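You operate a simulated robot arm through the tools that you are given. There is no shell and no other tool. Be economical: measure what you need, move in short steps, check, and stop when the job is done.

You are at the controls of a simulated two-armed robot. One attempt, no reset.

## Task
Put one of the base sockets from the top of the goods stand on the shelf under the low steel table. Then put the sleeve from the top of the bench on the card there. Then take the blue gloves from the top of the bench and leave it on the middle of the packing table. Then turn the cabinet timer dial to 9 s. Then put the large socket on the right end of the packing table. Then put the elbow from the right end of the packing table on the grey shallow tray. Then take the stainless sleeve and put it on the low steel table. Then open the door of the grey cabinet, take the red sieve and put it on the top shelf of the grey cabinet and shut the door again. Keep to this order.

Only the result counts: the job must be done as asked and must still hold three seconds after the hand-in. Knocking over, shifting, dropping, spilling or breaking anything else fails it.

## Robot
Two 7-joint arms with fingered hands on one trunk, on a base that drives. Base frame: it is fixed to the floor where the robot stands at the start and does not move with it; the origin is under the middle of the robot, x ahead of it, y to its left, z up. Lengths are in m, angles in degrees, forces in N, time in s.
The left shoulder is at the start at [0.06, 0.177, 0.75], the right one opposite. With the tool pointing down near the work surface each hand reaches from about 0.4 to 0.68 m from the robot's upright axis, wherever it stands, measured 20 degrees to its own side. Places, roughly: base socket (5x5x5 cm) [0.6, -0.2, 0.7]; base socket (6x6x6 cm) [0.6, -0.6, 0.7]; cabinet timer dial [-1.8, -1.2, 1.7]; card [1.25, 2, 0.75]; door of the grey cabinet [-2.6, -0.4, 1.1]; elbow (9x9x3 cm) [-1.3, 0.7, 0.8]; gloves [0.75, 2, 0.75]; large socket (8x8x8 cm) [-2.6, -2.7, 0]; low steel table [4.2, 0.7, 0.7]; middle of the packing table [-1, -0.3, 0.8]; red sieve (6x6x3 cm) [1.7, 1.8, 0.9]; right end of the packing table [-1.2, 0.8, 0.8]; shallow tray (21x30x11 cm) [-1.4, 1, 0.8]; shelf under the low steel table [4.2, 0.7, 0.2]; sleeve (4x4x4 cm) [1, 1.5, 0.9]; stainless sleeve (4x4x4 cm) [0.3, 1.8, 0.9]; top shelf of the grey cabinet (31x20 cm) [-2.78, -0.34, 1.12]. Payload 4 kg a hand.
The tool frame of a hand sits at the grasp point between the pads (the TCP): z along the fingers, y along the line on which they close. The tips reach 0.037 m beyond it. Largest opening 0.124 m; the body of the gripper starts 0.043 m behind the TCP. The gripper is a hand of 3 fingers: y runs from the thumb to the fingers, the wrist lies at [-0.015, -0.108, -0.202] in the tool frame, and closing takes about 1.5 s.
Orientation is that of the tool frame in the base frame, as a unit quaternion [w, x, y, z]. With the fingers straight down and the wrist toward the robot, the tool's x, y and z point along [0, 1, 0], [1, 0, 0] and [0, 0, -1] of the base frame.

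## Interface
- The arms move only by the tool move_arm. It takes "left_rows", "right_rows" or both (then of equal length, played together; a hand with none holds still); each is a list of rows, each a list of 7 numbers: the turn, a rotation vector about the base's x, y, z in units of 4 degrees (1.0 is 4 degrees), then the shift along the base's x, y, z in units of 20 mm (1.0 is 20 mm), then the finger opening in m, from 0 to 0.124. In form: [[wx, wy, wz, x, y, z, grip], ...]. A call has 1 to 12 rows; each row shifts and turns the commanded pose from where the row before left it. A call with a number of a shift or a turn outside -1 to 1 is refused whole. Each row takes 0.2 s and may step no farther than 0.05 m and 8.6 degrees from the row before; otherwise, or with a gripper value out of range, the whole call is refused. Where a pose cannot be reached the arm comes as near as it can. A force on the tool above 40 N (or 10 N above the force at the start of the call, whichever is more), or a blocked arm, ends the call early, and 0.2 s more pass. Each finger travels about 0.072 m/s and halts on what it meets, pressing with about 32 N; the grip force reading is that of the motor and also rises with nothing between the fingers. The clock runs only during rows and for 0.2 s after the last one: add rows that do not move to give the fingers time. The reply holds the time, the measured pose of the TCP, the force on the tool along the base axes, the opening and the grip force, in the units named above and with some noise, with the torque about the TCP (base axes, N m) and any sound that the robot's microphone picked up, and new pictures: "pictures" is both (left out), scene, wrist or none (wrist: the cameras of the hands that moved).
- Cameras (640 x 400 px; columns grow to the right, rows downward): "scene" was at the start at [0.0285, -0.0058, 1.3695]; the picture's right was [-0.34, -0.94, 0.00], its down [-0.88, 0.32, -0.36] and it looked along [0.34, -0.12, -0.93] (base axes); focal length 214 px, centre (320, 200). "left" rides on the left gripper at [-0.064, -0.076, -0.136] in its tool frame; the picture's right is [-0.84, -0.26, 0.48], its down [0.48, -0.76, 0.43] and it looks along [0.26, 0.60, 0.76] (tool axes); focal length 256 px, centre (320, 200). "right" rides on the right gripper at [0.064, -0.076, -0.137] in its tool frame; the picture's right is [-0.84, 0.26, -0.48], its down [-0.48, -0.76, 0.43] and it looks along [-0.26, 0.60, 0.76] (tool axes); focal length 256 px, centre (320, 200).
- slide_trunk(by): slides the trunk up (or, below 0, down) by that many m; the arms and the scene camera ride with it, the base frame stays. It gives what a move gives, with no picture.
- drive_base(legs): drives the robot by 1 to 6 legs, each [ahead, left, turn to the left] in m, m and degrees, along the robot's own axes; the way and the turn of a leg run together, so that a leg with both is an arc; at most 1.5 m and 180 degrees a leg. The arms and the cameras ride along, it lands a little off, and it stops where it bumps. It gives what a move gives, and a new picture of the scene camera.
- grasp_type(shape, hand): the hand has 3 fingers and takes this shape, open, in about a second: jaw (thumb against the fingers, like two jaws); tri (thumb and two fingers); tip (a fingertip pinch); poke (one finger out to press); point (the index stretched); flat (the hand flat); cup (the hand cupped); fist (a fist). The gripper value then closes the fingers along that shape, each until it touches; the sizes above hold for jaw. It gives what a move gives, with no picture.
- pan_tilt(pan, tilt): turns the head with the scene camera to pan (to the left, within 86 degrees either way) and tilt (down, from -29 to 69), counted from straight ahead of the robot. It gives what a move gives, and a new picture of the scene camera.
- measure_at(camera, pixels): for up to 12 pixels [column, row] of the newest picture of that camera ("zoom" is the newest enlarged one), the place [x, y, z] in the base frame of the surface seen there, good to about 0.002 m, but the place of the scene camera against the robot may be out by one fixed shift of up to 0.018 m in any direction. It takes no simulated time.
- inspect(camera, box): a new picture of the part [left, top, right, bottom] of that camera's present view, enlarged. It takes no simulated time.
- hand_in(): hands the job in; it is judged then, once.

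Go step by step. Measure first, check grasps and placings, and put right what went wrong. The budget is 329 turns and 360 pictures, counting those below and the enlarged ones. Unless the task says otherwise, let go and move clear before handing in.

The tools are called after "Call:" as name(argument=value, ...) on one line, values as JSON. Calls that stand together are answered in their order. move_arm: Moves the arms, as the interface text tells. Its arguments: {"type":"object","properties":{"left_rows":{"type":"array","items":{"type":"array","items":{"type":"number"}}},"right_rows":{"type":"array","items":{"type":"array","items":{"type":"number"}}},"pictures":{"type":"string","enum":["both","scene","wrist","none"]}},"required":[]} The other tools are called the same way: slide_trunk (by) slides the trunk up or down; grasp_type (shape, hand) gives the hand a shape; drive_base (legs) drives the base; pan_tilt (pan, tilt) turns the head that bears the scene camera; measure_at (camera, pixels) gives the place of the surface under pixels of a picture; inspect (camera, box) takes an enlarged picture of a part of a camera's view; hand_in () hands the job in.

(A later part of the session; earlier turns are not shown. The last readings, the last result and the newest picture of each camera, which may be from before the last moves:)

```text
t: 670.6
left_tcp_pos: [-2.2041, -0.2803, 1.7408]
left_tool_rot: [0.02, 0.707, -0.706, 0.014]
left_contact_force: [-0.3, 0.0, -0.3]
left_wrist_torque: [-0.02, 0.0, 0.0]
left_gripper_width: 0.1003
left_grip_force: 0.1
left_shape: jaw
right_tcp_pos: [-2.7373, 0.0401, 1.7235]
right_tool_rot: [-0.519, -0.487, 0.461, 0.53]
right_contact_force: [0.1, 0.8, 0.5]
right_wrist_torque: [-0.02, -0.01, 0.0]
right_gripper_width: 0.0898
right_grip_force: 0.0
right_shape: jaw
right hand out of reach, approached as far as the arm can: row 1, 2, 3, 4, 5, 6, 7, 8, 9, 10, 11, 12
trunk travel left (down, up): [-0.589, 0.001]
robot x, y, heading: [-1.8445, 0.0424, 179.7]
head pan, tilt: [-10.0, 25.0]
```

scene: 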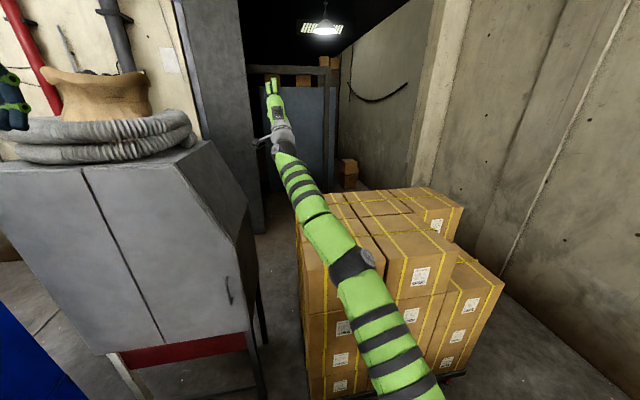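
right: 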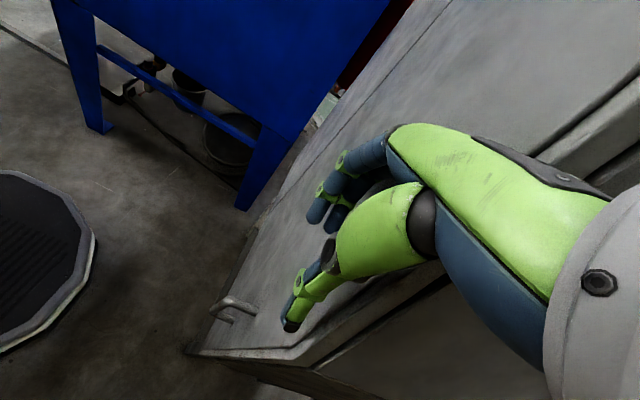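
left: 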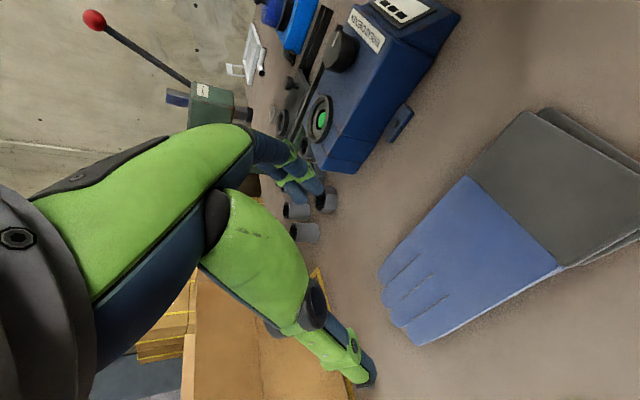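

I realise the commanded pose has run far ahead of the real one (accumulated unreachable shifts, ≈(−1.87,0.35,1.13)). Re-sync it by commanding back outward.

Call:
move_arm(right_rows=[[0, 0, 0, -1, -0.5, 1, 0.09], [0, 0, 0, -1, -0.5, 1, 0.09], [0, 0, 0, -1, -0.5, 1, 0.09], [0, 0, 0, -1, -0.5, 1, 0.09], [0, 0, 0, -1, -0.5, 1, 0.09], [0, 0, 0, -1, -0.5, 1, 0.09], [0, 0, 0, -1, -0.5, 1, 0.09], [0, 0, 0, -1, -0.5, 1, 0.09], [0, 0, 0, -1, -0.5, 1, 0.09], [0, 0, 0, -1, -0.5, 1, 0.09], [0, 0, 0, -1, -0.5, 1, 0.09], [0, 0, 0, -1, -0.5, 1, 0.09]], pictures="none")

Call:
move_arm(right_rows=[[0, 0, 0, -1, 0, 1, 0.09], [0, 0, 0, -1, 0, 1, 0.09], [0, 0, 0, -1, 0, 1, 0.09], [0, 0, 0, -1, 0, 1, 0.09], [0, 0, 0, -1, 0, 1, 0.09], [0, 0, 0, -1, 0, 1, 0.09], [0, 0, 0, -1, 0, 0, 0.09], [0, 0, 0, -1, 0, 0, 0.09], [0, 0, 0, -1, 0, 0, 0.09], [0, 0, 0, -1, 0, 0, 0.09], [0, 0, 0, -1, 0, 0, 0.09], [0, 0, 0, -1, 0, 0, 0.09]], pictures="scene")

```text
t: 673.2
left_tcp_pos: [-2.2013, -0.28, 1.7416]
left_tool_rot: [-0.019, -0.707, 0.707, -0.015]
left_contact_force: [0.8, -0.6, -1.0]
left_wrist_torque: [-0.01, -0.01, 0.0]
left_gripper_width: 0.1001
left_grip_force: 0.0
left_shape: jaw
right_tcp_pos: [-2.7345, 0.0393, 1.731]
right_tool_rot: [-0.519, -0.487, 0.462, 0.53]
right_contact_force: [-0.6, 0.4, 0.0]
right_wrist_torque: [-0.02, -0.01, 0.0]
right_gripper_width: 0.0898
right_grip_force: 0.1
right_shape: jaw
right hand out of reach, approached as far as the arm can: row 1, 2, 3, 4, 5, 6, 7, 8, 9, 10, 11, 12
trunk travel left (down, up): [-0.589, 0.001]
robot x, y, heading: [-1.8458, 0.0422, 179.9]
head pan, tilt: [-10.0, 25.0]
```

```text
t: 675.8
left_tcp_pos: [-2.2019, -0.2805, 1.7418]
left_tool_rot: [0.019, 0.707, -0.707, 0.015]
left_contact_force: [-0.1, 0.2, -0.5]
left_wrist_torque: [0.0, -0.01, 0.02]
left_gripper_width: 0.1002
left_grip_force: 0.1
left_shape: jaw
right_tcp_pos: [-2.7352, 0.0379, 1.7314]
right_tool_rot: [-0.518, -0.487, 0.462, 0.53]
right_contact_force: [-0.6, 0.1, 0.6]
right_wrist_torque: [0.01, -0.01, -0.01]
right_gripper_width: 0.09
right_grip_force: 0.1
right_shape: jaw
right hand out of reach, approached as far as the arm can: row 1, 2, 3, 4, 5, 6, 7, 8, 9, 10, 11, 12
trunk travel left (down, up): [-0.589, 0.001]
robot x, y, heading: [-1.844, 0.0395, 179.7]
head pan, tilt: [-10.0, 25.0]
```

scene: 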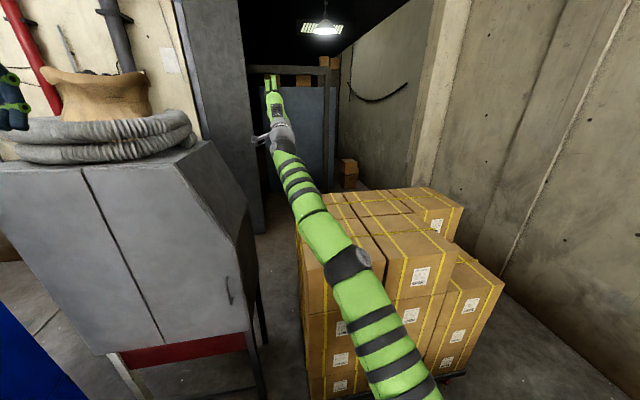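

Call:
move_arm(right_rows=[[0, 1, 0, -1, -0.7, 0.8, 0.09], [0, 1, 0, -1, -0.7, 0.8, 0.09], [0, 1, 0, -1, -0.7, 0.8, 0.09], [0, 1, 0, -1, -0.7, 0.8, 0.09], [0, 1, 0, -1, -0.7, 0.8, 0.09], [0, 1, 0, -1, -0.7, 0.8, 0.09], [0, 1, 0, -1, -0.7, 0.8, 0.09], [0, 1, 0, -1, -0.7, 0.8, 0.09], [0, 1, 0, -1, -0.7, 0.8, 0.09], [0, 1, 0, -1, -0.7, 0.8, 0.09], [0, 1, 0, -1, -0.7, 0.8, 0.09], [0, 1, 0, -1, -0.7, 0.8, 0.09]], pictures="scene")

```text
t: 678.4
left_tcp_pos: [-2.2026, -0.2817, 1.7416]
left_tool_rot: [0.019, 0.707, -0.707, 0.015]
left_contact_force: [0.9, 0.2, 0.0]
left_wrist_torque: [-0.01, 0.02, -0.02]
left_gripper_width: 0.1004
left_grip_force: 0.0
left_shape: jaw
right_tcp_pos: [-2.7353, 0.0388, 1.7307]
right_tool_rot: [-0.519, -0.487, 0.462, 0.529]
right_contact_force: [-0.4, 0.4, -0.2]
right_wrist_torque: [-0.02, -0.03, 0.02]
right_gripper_width: 0.0897
right_grip_force: 0.1
right_shape: jaw
right hand out of reach, approached as far as the arm can: row 1, 2, 3, 4, 5, 6, 7, 8, 9, 10, 11, 12
trunk travel left (down, up): [-0.589, 0.001]
robot x, y, heading: [-1.8465, 0.0373, 179.9]
head pan, tilt: [-10.0, 25.0]
```

scene: 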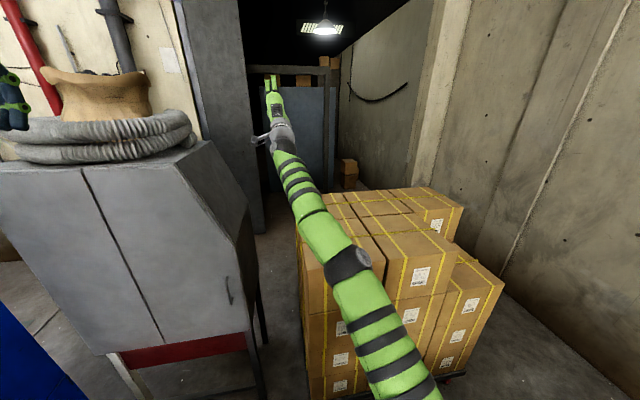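

The arm no longer follows at all; the commanded pose must be reset. I try re-giving the hand its shape, then a small test move.

Call:
grasp_type(shape="jaw", hand="right")

Call:
move_arm(right_rows=[[0, 0, 0, 0, 0, -1, 0.09], [0, 0, 0, 0, 0, -1, 0.09], [0, 0, 0, 0, 0, -1, 0.09]], pictures="none")

```text
t: 679.3
left_tcp_pos: [-2.2016, -0.2811, 1.7409]
left_tool_rot: [0.02, 0.707, -0.706, 0.015]
left_contact_force: [0.9, 0.2, -0.7]
left_wrist_torque: [0.01, -0.05, 0.01]
left_gripper_width: 0.1001
left_grip_force: 0.1
left_shape: jaw
right_tcp_pos: [-2.7348, 0.0385, 1.7311]
right_tool_rot: [-0.519, -0.487, 0.461, 0.529]
right_contact_force: [0.5, 0.6, 0.4]
right_wrist_torque: [0.0, 0.0, -0.01]
right_gripper_width: 0.1237
right_grip_force: 0.1
right_shape: jaw
trunk travel left (down, up): [-0.589, 0.001]
robot x, y, heading: [-1.846, 0.039, 179.8]
head pan, tilt: [-10.0, 25.0]
```

```text
t: 680.1
left_tcp_pos: [-2.2031, -0.2797, 1.7413]
left_tool_rot: [-0.019, -0.707, 0.707, -0.016]
left_contact_force: [-0.6, 0.2, -0.2]
left_wrist_torque: [-0.01, 0.01, 0.0]
left_gripper_width: 0.1002
left_grip_force: 0.1
left_shape: jaw
right_tcp_pos: [-2.7575, 0.033, 1.6811]
right_tool_rot: [-0.518, -0.487, 0.462, 0.53]
right_contact_force: [-0.5, 0.1, -0.4]
right_wrist_torque: [0.01, -0.01, 0.0]
right_gripper_width: 0.0903
right_grip_force: 0.0
right_shape: jaw
right hand out of reach, approached as far as the arm can: row 1, 2, 3
trunk travel left (down, up): [-0.589, 0.001]
robot x, y, heading: [-1.8439, 0.0364, 180.0]
head pan, tilt: [-10.0, 25.0]
```

The reset worked. Now test small inward steps combined with a roll of the hand.

Call:
grasp_type(shape="jaw", hand="right")

Call:
move_arm(right_rows=[[1, 0, 0, 0, 0, 0, 0.09], [1, 0, 0, 0, 0, 0, 0.09], [1, 0, 0, 0, 0, 0, 0.09], [1, 0, 0, 0, 0, 0, 0.09], [1, 0, 0, 0.3, 0.3, 0, 0.09], [1, 0, 0, 0.3, 0.3, 0, 0.09], [1, 0, 0, 0.3, 0.3, 0, 0.09], [1, 0, 0, 0.3, 0.3, 0, 0.09], [1, 0, 0, 0.3, 0.3, 0, 0.09], [1, 0, 0, 0.3, 0.3, 0, 0.09], [1, 0, 0, 0.3, 0.3, 0, 0.09], [1, 0, 0, 0.3, 0.3, 0, 0.09]], pictures="scene")

```text
t: 681.0
left_tcp_pos: [-2.2023, -0.2816, 1.7423]
left_tool_rot: [-0.019, -0.707, 0.707, -0.015]
left_contact_force: [0.7, -0.5, 0.3]
left_wrist_torque: [0.03, 0.02, -0.03]
left_gripper_width: 0.1004
left_grip_force: 0.1
left_shape: jaw
right_tcp_pos: [-2.7565, 0.0323, 1.6821]
right_tool_rot: [-0.519, -0.487, 0.461, 0.53]
right_contact_force: [-1.3, -0.1, -0.5]
right_wrist_torque: [-0.03, -0.02, 0.01]
right_gripper_width: 0.1237
right_grip_force: 0.0
right_shape: jaw
trunk travel left (down, up): [-0.589, 0.001]
robot x, y, heading: [-1.8461, 0.0349, 179.6]
head pan, tilt: [-10.0, 25.0]
```

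```text
t: 683.6
left_tcp_pos: [-2.2027, -0.2806, 1.7412]
left_tool_rot: [-0.019, -0.707, 0.707, -0.015]
left_contact_force: [0.5, -0.2, -0.5]
left_wrist_torque: [-0.03, 0.01, -0.03]
left_gripper_width: 0.0999
left_grip_force: 0.1
left_shape: jaw
right_tcp_pos: [-2.7614, 0.0337, 1.6856]
right_tool_rot: [-0.441, -0.558, 0.379, 0.592]
right_contact_force: [0.4, 0.0, 0.2]
right_wrist_torque: [0.04, -0.03, 0.02]
right_gripper_width: 0.0901
right_grip_force: 0.0
right_shape: jaw
right hand out of reach, approached as far as the arm can: row 3, 5, 6, 7, 8, 9, 10, 11, 12
trunk travel left (down, up): [-0.589, 0.001]
robot x, y, heading: [-1.8463, 0.0414, 180.1]
head pan, tilt: [-10.0, 25.0]
```

scene: 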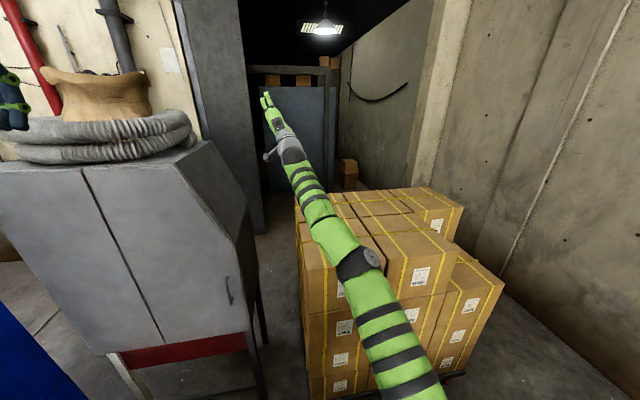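

Call:
grasp_type(shape="jaw", hand="right")

Call:
move_arm(right_rows=[[0, 1, 0, 0.2, 0, 0.2, 0.09], [0, 1, 0, 0.2, 0, 0.2, 0.09], [0, 1, 0, 0.2, 0, 0.2, 0.09], [0, 1, 0, 0.2, 0, 0.2, 0.09], [0, 1, 0, 0.2, 0, 0.2, 0.09], [0, 1, 0, 0.2, 0, 0.2, 0.09], [0, 1, 0, 0.2, 0, 0.2, 0.09], [0, 1, 0, 0.2, 0, 0.2, 0.09], [0, 1, 0, 0.2, 0, 0.2, 0.09], [0, 1, 0, 0.2, 0, 0.2, 0.09], [0, 1, 0, 0.2, 0, 0.2, 0.09], [0, 1, 0, 0.2, 0, 0.2, 0.09]], pictures="scene")

```text
t: 684.5
left_tcp_pos: [-2.2029, -0.2801, 1.7417]
left_tool_rot: [0.019, 0.707, -0.707, 0.016]
left_contact_force: [-0.5, -0.5, 0.2]
left_wrist_torque: [-0.01, 0.02, 0.02]
left_gripper_width: 0.1
left_grip_force: 0.0
left_shape: jaw
right_tcp_pos: [-2.7605, 0.0332, 1.6851]
right_tool_rot: [-0.441, -0.558, 0.379, 0.592]
right_contact_force: [-0.1, 0.1, -0.4]
right_wrist_torque: [-0.02, 0.01, 0.01]
right_gripper_width: 0.1236
right_grip_force: 0.1
right_shape: jaw
trunk travel left (down, up): [-0.589, 0.001]
robot x, y, heading: [-1.8446, 0.0415, 180.0]
head pan, tilt: [-10.0, 25.0]
```

```text
t: 687.1
left_tcp_pos: [-2.2025, -0.2793, 1.7409]
left_tool_rot: [0.02, 0.707, -0.707, 0.015]
left_contact_force: [0.5, 1.1, -0.1]
left_wrist_torque: [0.02, -0.02, 0.02]
left_gripper_width: 0.1
left_grip_force: 0.2
left_shape: jaw
right_tcp_pos: [-2.6424, 0.0493, 1.7342]
right_tool_rot: [-0.557, -0.268, 0.168, 0.768]
right_contact_force: [0.5, 0.3, 0.4]
right_wrist_torque: [0.0, 0.01, -0.01]
right_gripper_width: 0.0905
right_grip_force: 0.0
right_shape: jaw
right hand out of reach, approached as far as the arm can: row 4, 5, 6, 7, 8, 9, 10, 11, 12
trunk travel left (down, up): [-0.589, 0.001]
robot x, y, heading: [-1.8455, 0.0409, 180.0]
head pan, tilt: [-10.0, 25.0]
```

scene: 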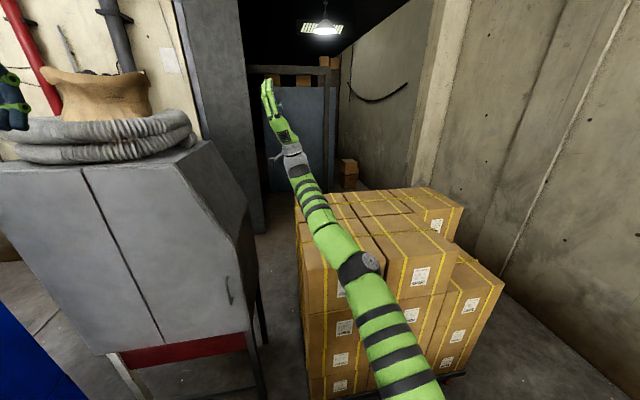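

Call:
grasp_type(shape="jaw", hand="right")

Call:
move_arm(right_rows=[[0, 1, 0, 0.5, 0, -0.5, 0.09], [0, 1, 0, 0.5, 0, -0.5, 0.09], [0, 1, 0, 0.5, 0, -0.5, 0.09], [0, 1, 0, 0.5, 0, -0.5, 0.09], [0, 1, 0, 0.5, 0, -0.5, 0.09], [0, 1, 0, 0.5, 0, -0.5, 0.09], [0, 1, 0, 0.5, 0, -0.5, 0.09], [0, 1, 0, 0.5, 0, -0.5, 0.09], [0, 1, 0, 0.5, 0, -0.5, 0.09], [0, 1, 0, 0.5, 0, -0.5, 0.09], [0, 1, 0, 0.5, 0, -0.5, 0.09], [0, 1, 0, 0.5, 0, -0.5, 0.09]], pictures="scene")

```text
t: 688.0
left_tcp_pos: [-2.202, -0.2801, 1.7414]
left_tool_rot: [0.019, 0.707, -0.707, 0.015]
left_contact_force: [0.4, 0.1, 0.3]
left_wrist_torque: [0.01, 0.01, 0.02]
left_gripper_width: 0.0999
left_grip_force: 0.1
left_shape: jaw
right_tcp_pos: [-2.6427, 0.049, 1.7337]
right_tool_rot: [-0.556, -0.268, 0.168, 0.769]
right_contact_force: [0.5, -0.4, -0.9]
right_wrist_torque: [-0.01, -0.02, 0.01]
right_gripper_width: 0.1235
right_grip_force: 0.1
right_shape: jaw
trunk travel left (down, up): [-0.589, 0.001]
robot x, y, heading: [-1.847, 0.04, 179.9]
head pan, tilt: [-10.0, 25.0]
```

```text
t: 690.6
left_tcp_pos: [-2.2031, -0.2813, 1.7402]
left_tool_rot: [-0.019, -0.706, 0.707, -0.015]
left_contact_force: [0.1, 0.5, 0.1]
left_wrist_torque: [-0.02, 0.0, 0.0]
left_gripper_width: 0.1
left_grip_force: 0.1
left_shape: jaw
right_tcp_pos: [-2.5095, 0.0522, 1.6038]
right_tool_rot: [-0.573, 0.053, -0.063, 0.815]
right_contact_force: [-0.1, 0.6, -0.1]
right_wrist_torque: [0.03, 0.04, -0.01]
right_gripper_width: 0.0903
right_grip_force: 0.2
right_shape: jaw
right hand out of reach, approached as far as the arm can: row 4, 6, 8, 10, 12
trunk travel left (down, up): [-0.589, 0.001]
robot x, y, heading: [-1.8464, 0.0383, 180.0]
head pan, tilt: [-10.0, 25.0]
```

scene: 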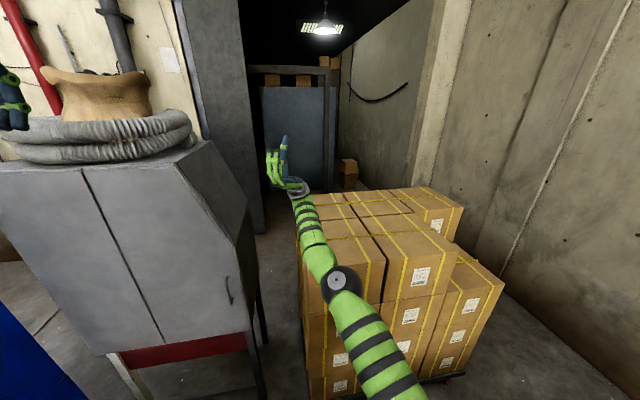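

The elbow bends now. Pull the hand in with this orientation.

Call:
grasp_type(shape="jaw", hand="right")

Call:
move_arm(right_rows=[[0, 0, 0, 0.8, 0.2, 0, 0.09], [0, 0, 0, 0.8, 0.2, 0, 0.09], [0, 0, 0, 0.8, 0.2, 0, 0.09], [0, 0, 0, 0.8, 0.2, 0, 0.09], [0, 0, 0, 0.8, 0.2, 0, 0.09], [0, 0, 0, 0.8, 0.2, 0, 0.09], [0, 0, 0, 0.8, 0.2, 0, 0.09], [0, 0, 0, 0.8, 0.2, 0, 0.09], [0, 0, 0, 0.8, 0.2, 0, 0.09], [0, 0, 0, 0.8, 0.2, 0, 0.09]], pictures="scene")

```text
t: 691.5
left_tcp_pos: [-2.2023, -0.2792, 1.7423]
left_tool_rot: [-0.019, -0.707, 0.707, -0.016]
left_contact_force: [-0.3, -0.8, 0.4]
left_wrist_torque: [-0.02, -0.03, 0.01]
left_gripper_width: 0.1002
left_grip_force: 0.0
left_shape: jaw
right_tcp_pos: [-2.5089, 0.0539, 1.6038]
right_tool_rot: [-0.573, 0.054, -0.063, 0.816]
right_contact_force: [0.3, 0.7, 0.1]
right_wrist_torque: [0.03, 0.0, 0.0]
right_gripper_width: 0.1236
right_grip_force: 0.1
right_shape: jaw
trunk travel left (down, up): [-0.589, 0.001]
robot x, y, heading: [-1.8467, 0.0387, 179.9]
head pan, tilt: [-10.0, 25.0]
```

```text
t: 693.7
left_tcp_pos: [-2.2025, -0.2804, 1.7415]
left_tool_rot: [0.019, 0.707, -0.707, 0.016]
left_contact_force: [0.2, 0.3, 0.5]
left_wrist_torque: [0.01, -0.02, 0.01]
left_gripper_width: 0.1004
left_grip_force: 0.1
left_shape: jaw
right_tcp_pos: [-2.4511, 0.0598, 1.601]
right_tool_rot: [-0.576, 0.07, -0.072, 0.811]
right_contact_force: [0.1, 0.4, 0.1]
right_wrist_torque: [0.0, 0.01, -0.04]
right_gripper_width: 0.0906
right_grip_force: 0.0
right_shape: jaw
right hand out of reach, approached as far as the arm can: row 4, 5, 6, 7, 8, 9, 10
trunk travel left (down, up): [-0.589, 0.001]
robot x, y, heading: [-1.8465, 0.0401, 180.0]
head pan, tilt: [-10.0, 25.0]
```

scene: 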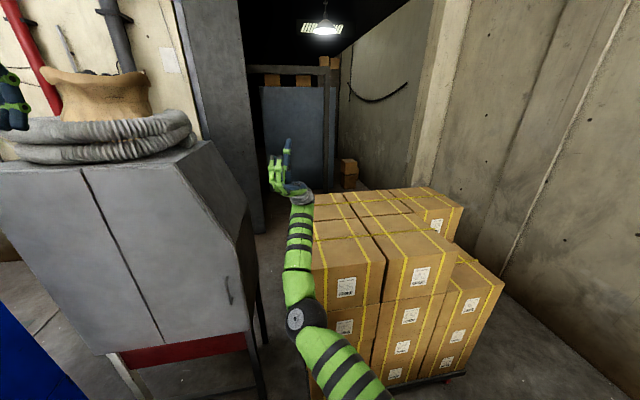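

The right arm is bent again (elbow low, hand up). I leave it parked to the right and use the left arm for the door. Lower the left hand toward the handle's right side.

Call:
move_arm(left_rows=[[0, 0, 0, 0, 0.5, -1, 0.1], [0, 0, 0, 0, 0.5, -1, 0.1], [0, 0, 0, 0, 0.5, -1, 0.1], [0, 0, 0, 0, 0.5, -1, 0.1], [0, 0, 0, 0, 0.5, -1, 0.1], [0, 0, 0, 0, 0.5, -1, 0.1], [0, 0, 0, 0, 0.5, -1, 0.1], [0, 0, 0, 0, 0.5, -1, 0.1], [0, 0, 0, 0, 0.5, -1, 0.1], [0, 0, 0, 0, 0.5, -1, 0.1], [0, 0, 0, 0, 0.5, -1, 0.1], [0, 0, 0, 0, 0.5, -1, 0.1]], pictures="none")

Call:
move_arm(left_rows=[[0, 0, 0, -0.5, 0.1, -1, 0.1], [0, 0, 0, -0.5, 0.1, -1, 0.1], [0, 0, 0, -0.5, 0.1, -1, 0.1], [0, 0, 0, -0.5, 0.1, -1, 0.1], [0, 0, 0, -0.5, 0.1, -1, 0.1], [0, 0, 0, -0.5, 0.1, -1, 0.1], [0, 0, 0, -0.5, 0.1, -1, 0.1], [0, 0, 0, -0.5, 0.1, -1, 0.1], [0, 0, 0, -0.5, 0.1, -1, 0.1], [0, 0, 0, -0.5, 0.1, -1, 0.1], [0, 0, 0, -0.5, 0.1, -1, 0.1], [0, 0, 0, -0.5, 0.1, -1, 0.1]], pictures="both")

```text
t: 696.3
left_tcp_pos: [-2.2027, -0.1589, 1.5004]
left_tool_rot: [-0.019, -0.707, 0.707, -0.015]
left_contact_force: [0.6, -0.3, -0.3]
left_wrist_torque: [0.0, 0.0, 0.01]
left_gripper_width: 0.1001
left_grip_force: 0.0
left_shape: jaw
right_tcp_pos: [-2.4518, 0.0594, 1.6006]
right_tool_rot: [-0.576, 0.071, -0.073, 0.811]
right_contact_force: [-0.2, 0.3, -0.3]
right_wrist_torque: [0.01, -0.01, 0.0]
right_gripper_width: 0.0903
right_grip_force: 0.0
right_shape: jaw
trunk travel left (down, up): [-0.589, 0.001]
robot x, y, heading: [-1.8485, 0.0378, 179.8]
head pan, tilt: [-10.0, 25.0]
```

```text
t: 698.9
left_tcp_pos: [-2.3228, -0.1377, 1.2601]
left_tool_rot: [0.019, 0.707, -0.707, 0.016]
left_contact_force: [0.1, -0.3, 0.3]
left_wrist_torque: [0.0, 0.04, 0.0]
left_gripper_width: 0.1002
left_grip_force: 0.0
left_shape: jaw
right_tcp_pos: [-2.4533, 0.0591, 1.6022]
right_tool_rot: [-0.575, 0.07, -0.072, 0.812]
right_contact_force: [-0.5, 0.3, -0.9]
right_wrist_torque: [-0.01, -0.01, 0.01]
right_gripper_width: 0.0902
right_grip_force: 0.1
right_shape: jaw
trunk travel left (down, up): [-0.589, 0.001]
robot x, y, heading: [-1.8471, 0.0381, 179.9]
head pan, tilt: [-10.0, 25.0]
```

scene: 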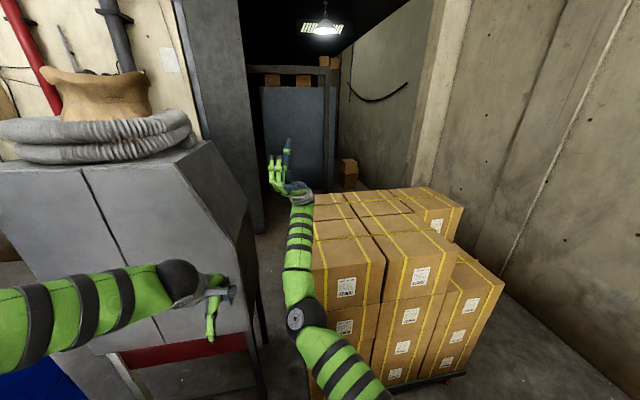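
left: 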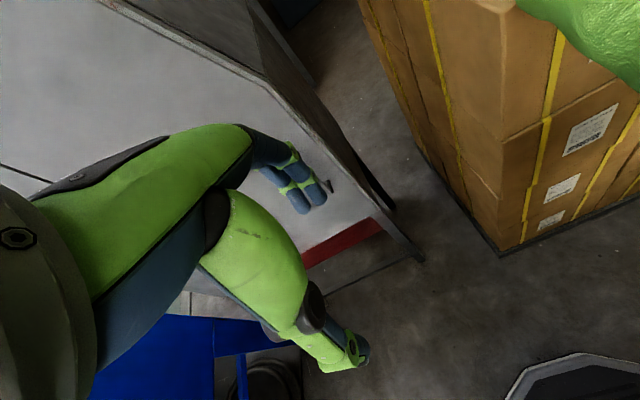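

Left arm is in a natural posture. Move to the right of the handle: (−2.556,−0.115,1.075).

Call:
move_arm(left_rows=[[0, 0, 0, -0.6, 0.1, -0.77, 0.09], [0, 0, 0, -0.6, 0.1, -0.77, 0.09], [0, 0, 0, -0.6, 0.1, -0.77, 0.09], [0, 0, 0, -0.6, 0.1, -0.77, 0.09], [0, 0, 0, -0.6, 0.1, -0.77, 0.09], [0, 0, 0, -0.6, 0.1, -0.77, 0.09], [0, 0, 0, -0.6, 0.1, -0.77, 0.09], [0, 0, 0, -0.6, 0.1, -0.77, 0.09], [0, 0, 0, -0.6, 0.1, -0.77, 0.09], [0, 0, 0, -0.6, 0.1, -0.77, 0.09], [0, 0, 0, -0.6, 0, -0.77, 0.09], [0, 0, 0, -0.6, 0, -0.77, 0.09]], pictures="none")

Call:
move_arm(left_rows=[[0, 0, 0, -1, 0, 0, 0.09], [0, 0, 0, -1, 0, 0, 0.09], [0, 0, 0, -1, 0, 0, 0.09], [0, 0, 0, -0.9, 0, 0, 0.09], [0, 0, 0, 0, 0, 0, 0.09]], pictures="both")

```text
t: 701.5
left_tcp_pos: [-2.4673, -0.1168, 1.0759]
left_tool_rot: [0.019, 0.707, -0.707, 0.015]
left_contact_force: [-0.1, 0.6, -0.3]
left_wrist_torque: [0.01, -0.03, 0.03]
left_gripper_width: 0.0901
left_grip_force: 0.0
left_shape: jaw
right_tcp_pos: [-2.4518, 0.0592, 1.6019]
right_tool_rot: [-0.575, 0.071, -0.073, 0.812]
right_contact_force: [0.2, -0.8, 0.1]
right_wrist_torque: [-0.03, 0.0, 0.0]
right_gripper_width: 0.09
right_grip_force: 0.0
right_shape: jaw
trunk travel left (down, up): [-0.589, 0.001]
robot x, y, heading: [-1.8474, 0.0404, 179.9]
head pan, tilt: [-10.0, 25.0]
```

```text
t: 702.7
left_tcp_pos: [-2.5445, -0.1165, 1.0758]
left_tool_rot: [0.019, 0.707, -0.707, 0.016]
left_contact_force: [0.0, 0.5, 0.1]
left_wrist_torque: [0.01, 0.02, 0.02]
left_gripper_width: 0.0902
left_grip_force: 0.0
left_shape: jaw
right_tcp_pos: [-2.4512, 0.0597, 1.6009]
right_tool_rot: [-0.576, 0.071, -0.073, 0.811]
right_contact_force: [0.4, -0.5, 0.0]
right_wrist_torque: [-0.01, 0.01, 0.0]
right_gripper_width: 0.0905
right_grip_force: 0.2
right_shape: jaw
trunk travel left (down, up): [-0.589, 0.001]
robot x, y, heading: [-1.8446, 0.0421, 179.9]
head pan, tilt: [-10.0, 25.0]
```

scene: 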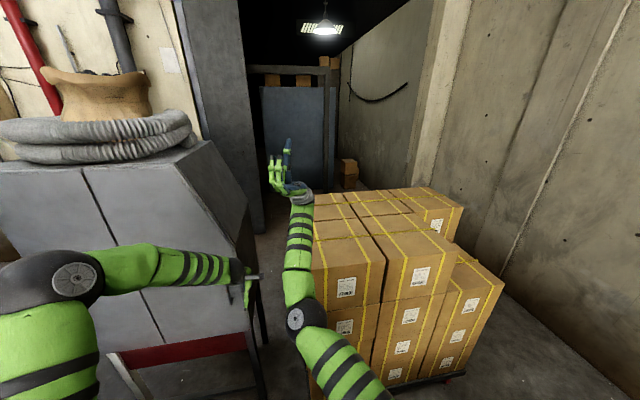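
left: 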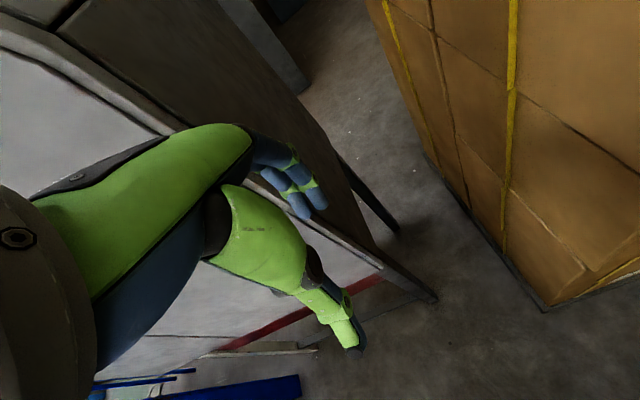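

Set x to −2.559 (far fingers then run between bar and door), then slide left to y −0.20.

Call:
move_arm(left_rows=[[0, 0, 0, -0.72, 0, -0.3, 0.09], [0, 0, 0, 0, 0, 0, 0.09], [0, 0, 0, 0, -0.8, 0, 0.09], [0, 0, 0, 0, -0.8, 0, 0.09], [0, 0, 0, 0, -0.8, 0, 0.09], [0, 0, 0, 0, -0.8, 0, 0.09], [0, 0, 0, 0, -0.8, 0, 0.09], [0, 0, 0, 0, -0.4, 0, 0.09], [0, 0, 0, 0, 0, 0, 0.09]], pictures="both")

```text
t: 704.0
left_tcp_pos: [-2.5591, -0.1486, 1.0729]
left_tool_rot: [-0.015, -0.694, 0.72, -0.009]
left_contact_force: [1.7, 18.8, -0.1]
left_wrist_torque: [-0.44, 0.04, -1.32]
left_gripper_width: 0.0897
left_grip_force: 0.1
left_shape: jaw
right_tcp_pos: [-2.4521, 0.0644, 1.6014]
right_tool_rot: [-0.573, 0.07, -0.073, 0.813]
right_contact_force: [-0.1, -0.2, 0.6]
right_wrist_torque: [-0.08, 0.05, 0.03]
right_gripper_width: 0.0902
right_grip_force: 0.1
right_shape: jaw
trunk travel left (down, up): [-0.589, 0.001]
robot x, y, heading: [-1.8416, 0.0418, 180.0]
head pan, tilt: [-10.0, 25.0]
stopped in row 6 (left hand): the force on the tool passed its limit at 46 N (the readings are from after the stop); the commanded pose is now the measured one
```

scene: 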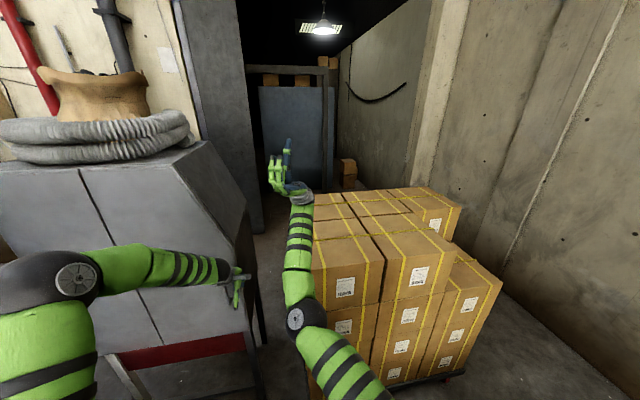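
left: 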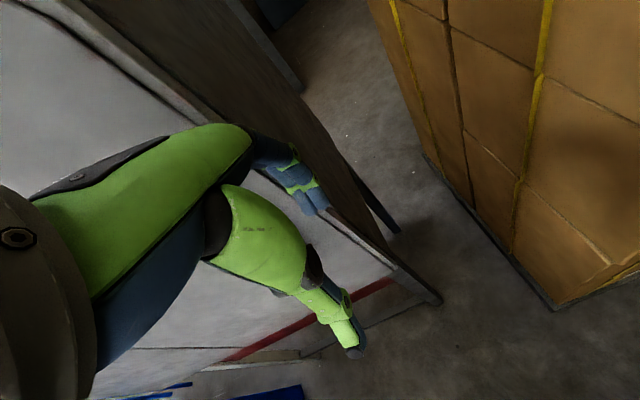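

The finger knuckles are too thick to pass behind the bar. Instead use the left hand with wrist to the left (as for the gloves), gripping the bar along y from above. Back off, raise and yaw −90°.

Call:
move_arm(left_rows=[[0, 0, 0, 0.2, 0.7, 0, 0.08], [0, 0, 0, 1, 0.7, 0, 0.08], [0, 0, 0, 1, 0, 0.5, 0.08], [0, 0, 0, 1, 0, 1, 0.08], [0, 0, 0, 1, 0, 1, 0.08], [0, 0, 0, 1, 0, 1, 0.08], [0, 0, -1, 0.5, -0.3, 1, 0.08], [0, 0, -1, 0, -0.3, 1, 0.08], [0, 0, -1, 0, -0.3, 1, 0.08], [0, 0, -1, 0, -0.3, 1, 0.08], [0, 0, -1, 0, -0.3, 1, 0.08], [0, 0, -1, 0, -0.3, 0, 0.08]], pictures="none")

Call:
move_arm(left_rows=[[0, 0, -1, 0, -0.3, 0, 0.07], [0, 0, -1, 0, -0.3, 0, 0.07], [0, 0, -1, 0, -0.3, 0, 0.07], [0, 0, -1, 0, -0.3, 0, 0.07], [0, 0, -1, 0, -0.3, 0, 0.07], [0, 0, -1, 0, -0.3, 0, 0.07], [0, 0, -1, 0, 0, 0, 0.07], [0, 0, -1, 0, 0, 0, 0.07], [0, 0, -1, 0, 0, 0, 0.07], [0, 0, -1, 0, 0, 0, 0.07], [0, 0, -1, 0, 0, 0, 0.07], [0, 0, -1, 0, 0, 0, 0.07]], pictures="both")

```text
t: 706.6
left_tcp_pos: [-2.4455, -0.1646, 1.241]
left_tool_rot: [-0.018, -0.533, 0.846, -0.007]
left_contact_force: [-0.5, 0.3, -0.3]
left_wrist_torque: [0.01, -0.01, -0.02]
left_gripper_width: 0.0803
left_grip_force: 0.1
left_shape: jaw
right_tcp_pos: [-2.451, 0.0625, 1.6031]
right_tool_rot: [-0.575, 0.071, -0.072, 0.812]
right_contact_force: [-0.3, 0.0, -0.3]
right_wrist_torque: [0.0, 0.02, 0.04]
right_gripper_width: 0.0904
right_grip_force: 0.0
right_shape: jaw
trunk travel left (down, up): [-0.589, 0.001]
robot x, y, heading: [-1.8474, 0.0396, 179.6]
head pan, tilt: [-10.0, 25.0]
```

```text
t: 709.2
left_tcp_pos: [-2.4442, -0.1991, 1.2398]
left_tool_rot: [-0.02, -0.143, 0.99, 0.001]
left_contact_force: [0.2, 0.3, 0.4]
left_wrist_torque: [0.0, 0.02, -0.01]
left_gripper_width: 0.0705
left_grip_force: 0.0
left_shape: jaw
right_tcp_pos: [-2.4519, 0.0607, 1.6025]
right_tool_rot: [-0.574, 0.07, -0.073, 0.813]
right_contact_force: [0.0, -0.1, 1.2]
right_wrist_torque: [-0.03, -0.03, -0.01]
right_gripper_width: 0.0903
right_grip_force: 0.1
right_shape: jaw
trunk travel left (down, up): [-0.589, 0.001]
robot x, y, heading: [-1.8483, 0.0378, 179.7]
head pan, tilt: [-10.0, 25.0]
```

scene: 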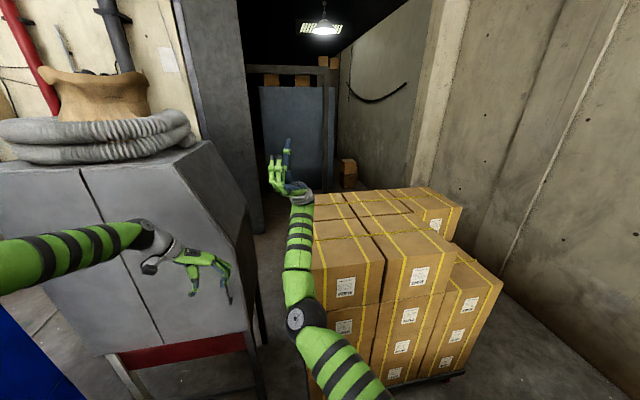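
left: 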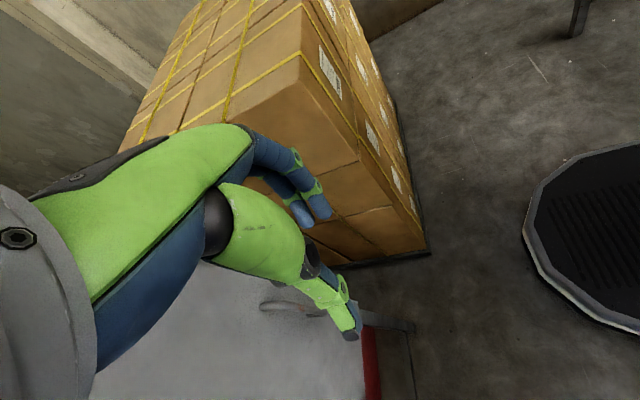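

Left arm behaves. Finish the yaw and move over the handle at z 1.24.

Call:
move_arm(left_rows=[[0, 0, -1, -0.5, -0.05, 0, 0.06], [0, 0, -1, -0.8, -0.05, 0, 0.06], [0, 0, -1, -0.8, -0.05, 0, 0.06], [0, 0, -1, -0.8, -0.05, 0, 0.06], [0, 0, 0, -0.8, 0, 0, 0.06], [0, 0, 0, -0.8, 0, 0, 0.06], [0, 0, 0, -0.8, 0, 0, 0.06], [0, 0, 0, -0.8, 0, 0, 0.06], [0, 0, 0, -0.8, 0, 0, 0.06], [0, 0, 0, -0.2, 0, 0, 0.06], [0, 0, 0, 0, 0, 0, 0.06]], pictures="wrist")

```text
t: 711.6
left_tcp_pos: [-2.586, -0.2043, 1.2404]
left_tool_rot: [-0.019, -0.004, 1.0, 0.004]
left_contact_force: [-0.4, 0.6, -0.2]
left_wrist_torque: [-0.01, 0.0, -0.02]
left_gripper_width: 0.0605
left_grip_force: 0.1
left_shape: jaw
right_tcp_pos: [-2.4525, 0.0614, 1.6018]
right_tool_rot: [-0.575, 0.071, -0.072, 0.812]
right_contact_force: [-0.4, -0.3, 0.1]
right_wrist_torque: [-0.01, -0.01, 0.03]
right_gripper_width: 0.0903
right_grip_force: 0.1
right_shape: jaw
trunk travel left (down, up): [-0.589, 0.001]
robot x, y, heading: [-1.8454, 0.0398, 179.7]
head pan, tilt: [-10.0, 25.0]
```

left: 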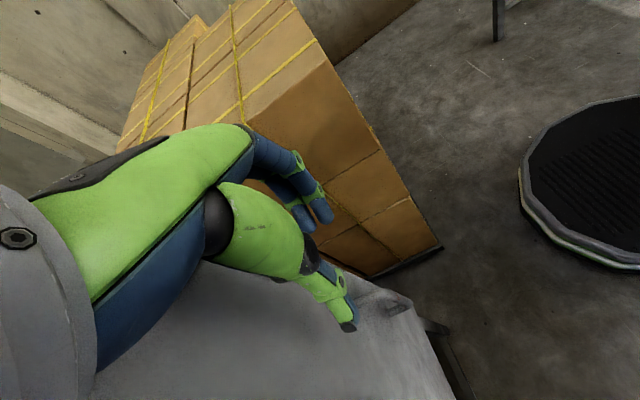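

Call:
inspect(camera="left", box=[320, 240, 480, 340])

Call:
measure_at(camera="zoom", pixels=[[180, 170], [230, 190], [270, 215], [320, 235], [200, 240], [350, 300], [150, 150], [250, 160], [210, 155]])

```text
4.00 times, centred on (400, 290) of left
```

zoom: 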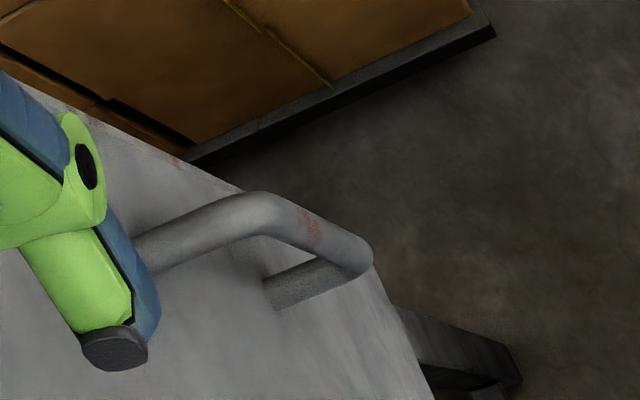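

```text
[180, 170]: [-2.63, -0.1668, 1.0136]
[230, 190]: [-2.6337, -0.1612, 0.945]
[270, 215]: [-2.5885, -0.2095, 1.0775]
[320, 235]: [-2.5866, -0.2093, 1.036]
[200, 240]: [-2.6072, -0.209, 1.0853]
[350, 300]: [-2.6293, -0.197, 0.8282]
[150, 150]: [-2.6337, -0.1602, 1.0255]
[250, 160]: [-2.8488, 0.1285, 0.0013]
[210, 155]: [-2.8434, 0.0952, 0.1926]
```

Bar centre y≈−0.2055. Descend to 1.08 and close.

Call:
move_arm(left_rows=[[0, 0, 0, 0, -0.05, -1, 0.06], [0, 0, 0, 0, 0, -1, 0.06], [0, 0, 0, 0, 0, -1, 0.06], [0, 0, 0, 0, 0, -1, 0.06], [0, 0, 0, 0, 0, -1, 0.06], [0, 0, 0, 0, 0, -1, 0.06], [0, 0, 0, 0, 0, -1, 0.06], [0, 0, 0, 0, 0, -1, 0.06], [0, 0, 0, 0, 0, 0, 0.03], [0, 0, 0, 0, 0, 0, 0], [0, 0, 0, 0, 0, 0, 0], [0, 0, 0, 0, 0, 0, 0]], pictures="both")

```text
t: 714.2
left_tcp_pos: [-2.5857, -0.2049, 1.0812]
left_tool_rot: [-0.019, -0.005, 1.0, 0.002]
left_contact_force: [4.5, -4.3, -2.1]
left_wrist_torque: [0.27, 0.12, -0.02]
left_gripper_width: 0.0067
left_grip_force: 31.9
left_shape: jaw
right_tcp_pos: [-2.4507, 0.0619, 1.6017]
right_tool_rot: [-0.574, 0.07, -0.073, 0.813]
right_contact_force: [0.4, 0.5, -0.1]
right_wrist_torque: [-0.02, -0.02, 0.01]
right_gripper_width: 0.0901
right_grip_force: 0.0
right_shape: jaw
trunk travel left (down, up): [-0.589, 0.001]
robot x, y, heading: [-1.85, 0.0433, 179.9]
head pan, tilt: [-10.0, 25.0]
```

scene: 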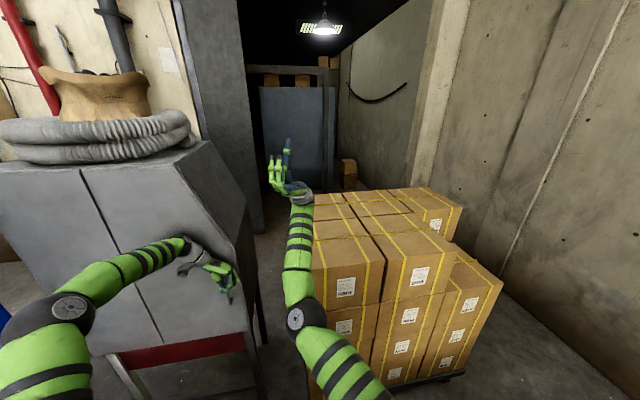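
left: 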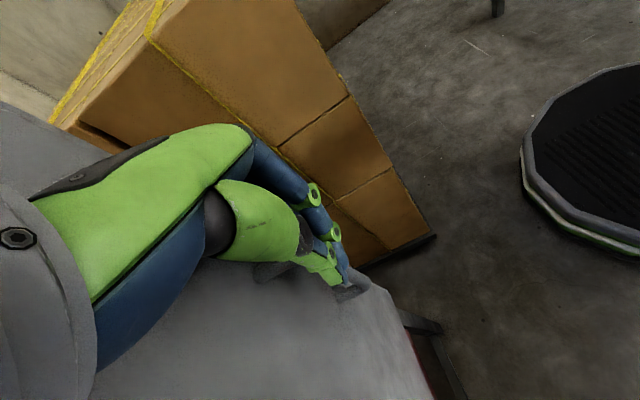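

The bar is gripped. Pull along the arc: first ~15°.

Call:
move_arm(left_rows=[[0, 0, 0, 0.6, -0.05, 0, 0], [0, 0, 0, 0.7, -0.12, 0, 0], [0, 0, 0, 0.7, -0.18, 0, 0], [0, 0, 0, 0.7, -0.2, 0, 0], [0, 0, 0, 0.7, -0.24, 0, 0], [0, 0, 0, 0.7, -0.28, 0, 0]], pictures="scene")

```text
t: 715.6
left_tcp_pos: [-2.5046, -0.225, 1.0816]
left_tool_rot: [-0.02, -0.006, 1.0, 0.004]
left_contact_force: [-0.6, 0.5, -0.8]
left_wrist_torque: [-0.02, 0.04, -0.02]
left_gripper_width: 0.0001
left_grip_force: 32.1
left_shape: jaw
right_tcp_pos: [-2.4503, 0.0618, 1.6028]
right_tool_rot: [-0.574, 0.07, -0.072, 0.812]
right_contact_force: [0.2, 0.8, -0.7]
right_wrist_torque: [-0.01, 0.0, -0.01]
right_gripper_width: 0.0903
right_grip_force: 0.1
right_shape: jaw
trunk travel left (down, up): [-0.589, 0.001]
robot x, y, heading: [-1.849, 0.0436, 179.7]
head pan, tilt: [-10.0, 25.0]
```

scene: 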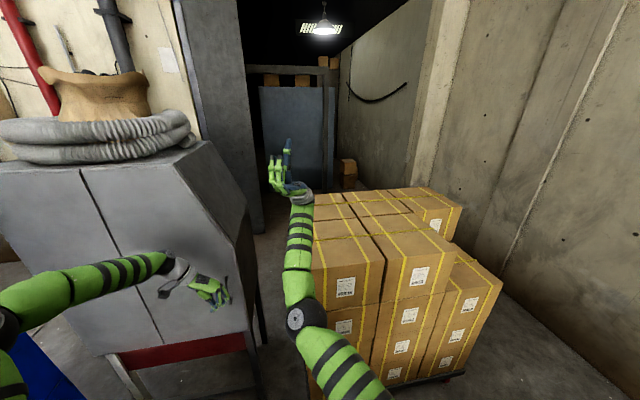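

It slipped out: the bar was at the edge of the pads. Retry with the bar centred (x −2.593) so the thumb presses it between the two fingers.

Call:
move_arm(left_rows=[[0, 0, 0, 0, 0, 0, 0.06], [0, 0, 0, 0, 0, 0, 0.06], [0, 0, 0, 0, 0, 1, 0.06], [0, 0, 0, 0, 0, 1, 0.06], [0, 0, 0, 0, 0, 1, 0.06], [0, 0, 0, 0, 0, 1, 0.06], [0, 0, 0, 0, 0, 1, 0.06], [0, 0, 0, -0.9, 0.2, 0, 0.06], [0, 0, 0, -0.9, 0.2, 0, 0.06], [0, 0, 0, -0.9, 0.2, 0, 0.06], [0, 0, 0, -0.9, 0.2, 0, 0.06], [0, 0, 0, -0.85, 0.2, 0, 0.06]], pictures="none")

Call:
move_arm(left_rows=[[0, 0, 0, 0, 0, -1, 0.06], [0, 0, 0, 0, 0, -1, 0.06], [0, 0, 0, 0, 0, -1, 0.06], [0, 0, 0, 0, 0, -1, 0.06], [0, 0, 0, 0, 0, -1, 0.06], [0, 0, 0, 0, 0, -0.3, 0.06], [0, 0, 0, 0, 0, 0, 0.03], [0, 0, 0, 0, 0, 0, 0], [0, 0, 0, 0, 0, 0, 0], [0, 0, 0, 0, 0, 0, 0]], pictures="wrist")

```text
t: 718.2
left_tcp_pos: [-2.5872, -0.2084, 1.1819]
left_tool_rot: [-0.019, -0.005, 1.0, 0.003]
left_contact_force: [0.5, 0.1, 0.7]
left_wrist_torque: [-0.04, -0.01, 0.02]
left_gripper_width: 0.0599
left_grip_force: 0.0
left_shape: jaw
right_tcp_pos: [-2.445, 0.0607, 1.6034]
right_tool_rot: [-0.575, 0.071, -0.074, 0.812]
right_contact_force: [0.3, 0.2, -0.3]
right_wrist_torque: [-0.03, -0.01, 0.02]
right_gripper_width: 0.09
right_grip_force: 0.1
right_shape: jaw
trunk travel left (down, up): [-0.589, 0.001]
robot x, y, heading: [-1.8454, 0.0418, 180.1]
head pan, tilt: [-10.0, 25.0]
```

```text
t: 720.4
left_tcp_pos: [-2.5883, -0.2071, 1.0786]
left_tool_rot: [-0.021, -0.005, 1.0, 0.002]
left_contact_force: [4.6, -9.4, 0.0]
left_wrist_torque: [0.24, 0.03, -0.03]
left_gripper_width: 0.0088
left_grip_force: 31.8
left_shape: jaw
right_tcp_pos: [-2.4444, 0.0625, 1.6053]
right_tool_rot: [-0.574, 0.072, -0.074, 0.813]
right_contact_force: [0.2, -0.8, 0.2]
right_wrist_torque: [-0.03, 0.0, -0.03]
right_gripper_width: 0.0901
right_grip_force: 0.0
right_shape: jaw
trunk travel left (down, up): [-0.589, 0.001]
robot x, y, heading: [-1.8446, 0.0413, 179.8]
head pan, tilt: [-10.0, 25.0]
```

left: 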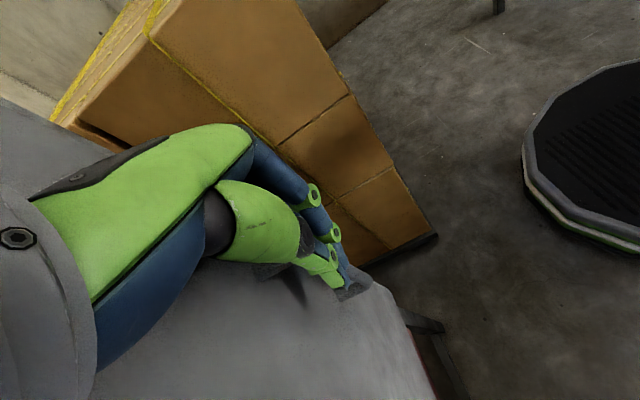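

Opening 0.0088, but TCP is at −2.588. Reopen, shift 9 mm toward the door, and close again, then pull slowly.

Call:
move_arm(left_rows=[[0, 0, 0, 0, 0, 0, 0.05], [0, 0, 0, 0, 0, 0, 0.05], [0, 0, 0, -0.45, 0, -0.3, 0.05], [0, 0, 0, 0, 0, 0, 0.05], [0, 0, 0, 0, 0, 0, 0.02], [0, 0, 0, 0, 0, 0, 0], [0, 0, 0, 0, 0, 0, 0], [0, 0, 0, 0, 0, 0, 0]], pictures="none")

Call:
move_arm(left_rows=[[0, 0, 0, 0.3, -0.03, 0, 0], [0, 0, 0, 0.3, -0.04, 0, 0], [0, 0, 0, 0.3, -0.06, 0, 0], [0, 0, 0, 0.4, -0.1, 0, 0], [0, 0, 0, 0.4, -0.1, 0, 0], [0, 0, 0, 0.4, -0.12, 0, 0]], pictures="both")

```text
t: 722.2
left_tcp_pos: [-2.5884, -0.2059, 1.0775]
left_tool_rot: [-0.024, -0.004, 1.0, 0.001]
left_contact_force: [8.7, -13.2, -3.1]
left_wrist_torque: [0.28, -0.06, -0.03]
left_gripper_width: 0.0102
left_grip_force: 31.9
left_shape: jaw
right_tcp_pos: [-2.433, 0.0622, 1.6085]
right_tool_rot: [-0.573, 0.076, -0.076, 0.812]
right_contact_force: [-0.7, -0.4, 0.2]
right_wrist_torque: [0.0, -0.02, 0.01]
right_gripper_width: 0.0904
right_grip_force: 0.0
right_shape: jaw
trunk travel left (down, up): [-0.589, 0.001]
robot x, y, heading: [-1.845, 0.0388, 180.0]
head pan, tilt: [-10.0, 25.0]
```

```text
t: 723.6
left_tcp_pos: [-2.5583, -0.2117, 1.0696]
left_tool_rot: [-0.019, -0.003, 1.0, 0.003]
left_contact_force: [2.6, 12.4, 8.0]
left_wrist_torque: [0.64, 0.34, -0.11]
left_gripper_width: 0.0071
left_grip_force: 32.6
left_shape: jaw
right_tcp_pos: [-2.4499, 0.0658, 1.6024]
right_tool_rot: [-0.574, 0.071, -0.072, 0.812]
right_contact_force: [0.7, -0.5, 0.9]
right_wrist_torque: [-0.01, 0.01, -0.02]
right_gripper_width: 0.0902
right_grip_force: 0.0
right_shape: jaw
trunk travel left (down, up): [-0.589, 0.001]
robot x, y, heading: [-1.8436, 0.043, 179.7]
head pan, tilt: [-10.0, 25.0]
```

scene: 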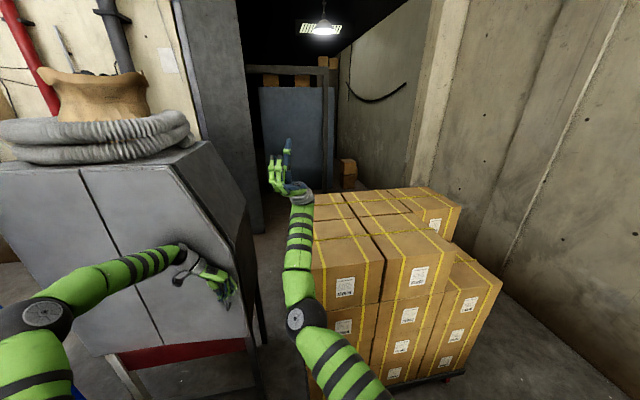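
left: 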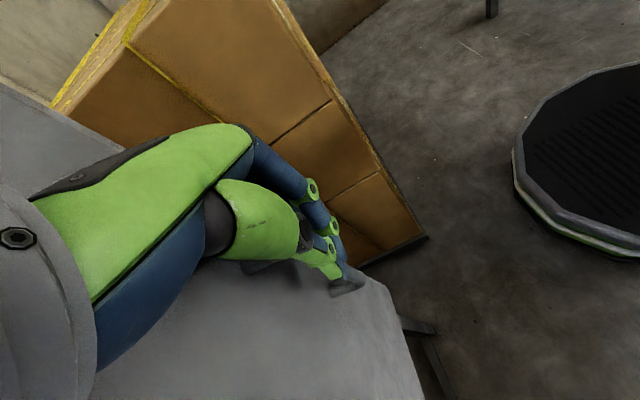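

Still gripping after 3 cm. Check whether the door is moving.

Call:
inspect(camera="scene", box=[100, 140, 290, 370])

Call:
measure_at(camera="scene", pixels=[[190, 190], [215, 230], [245, 330], [150, 320], [220, 320], [240, 300], [120, 200]])

```text
1.74 times, centred on (195, 255) of scene
```

zoom: 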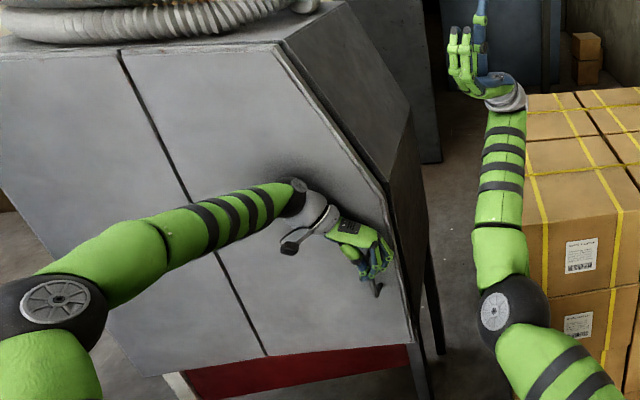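

```text
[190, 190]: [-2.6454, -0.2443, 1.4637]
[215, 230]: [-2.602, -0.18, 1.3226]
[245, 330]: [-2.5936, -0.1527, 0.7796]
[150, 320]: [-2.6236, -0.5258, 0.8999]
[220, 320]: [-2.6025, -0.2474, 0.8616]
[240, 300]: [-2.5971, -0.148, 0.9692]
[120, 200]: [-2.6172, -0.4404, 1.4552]
```

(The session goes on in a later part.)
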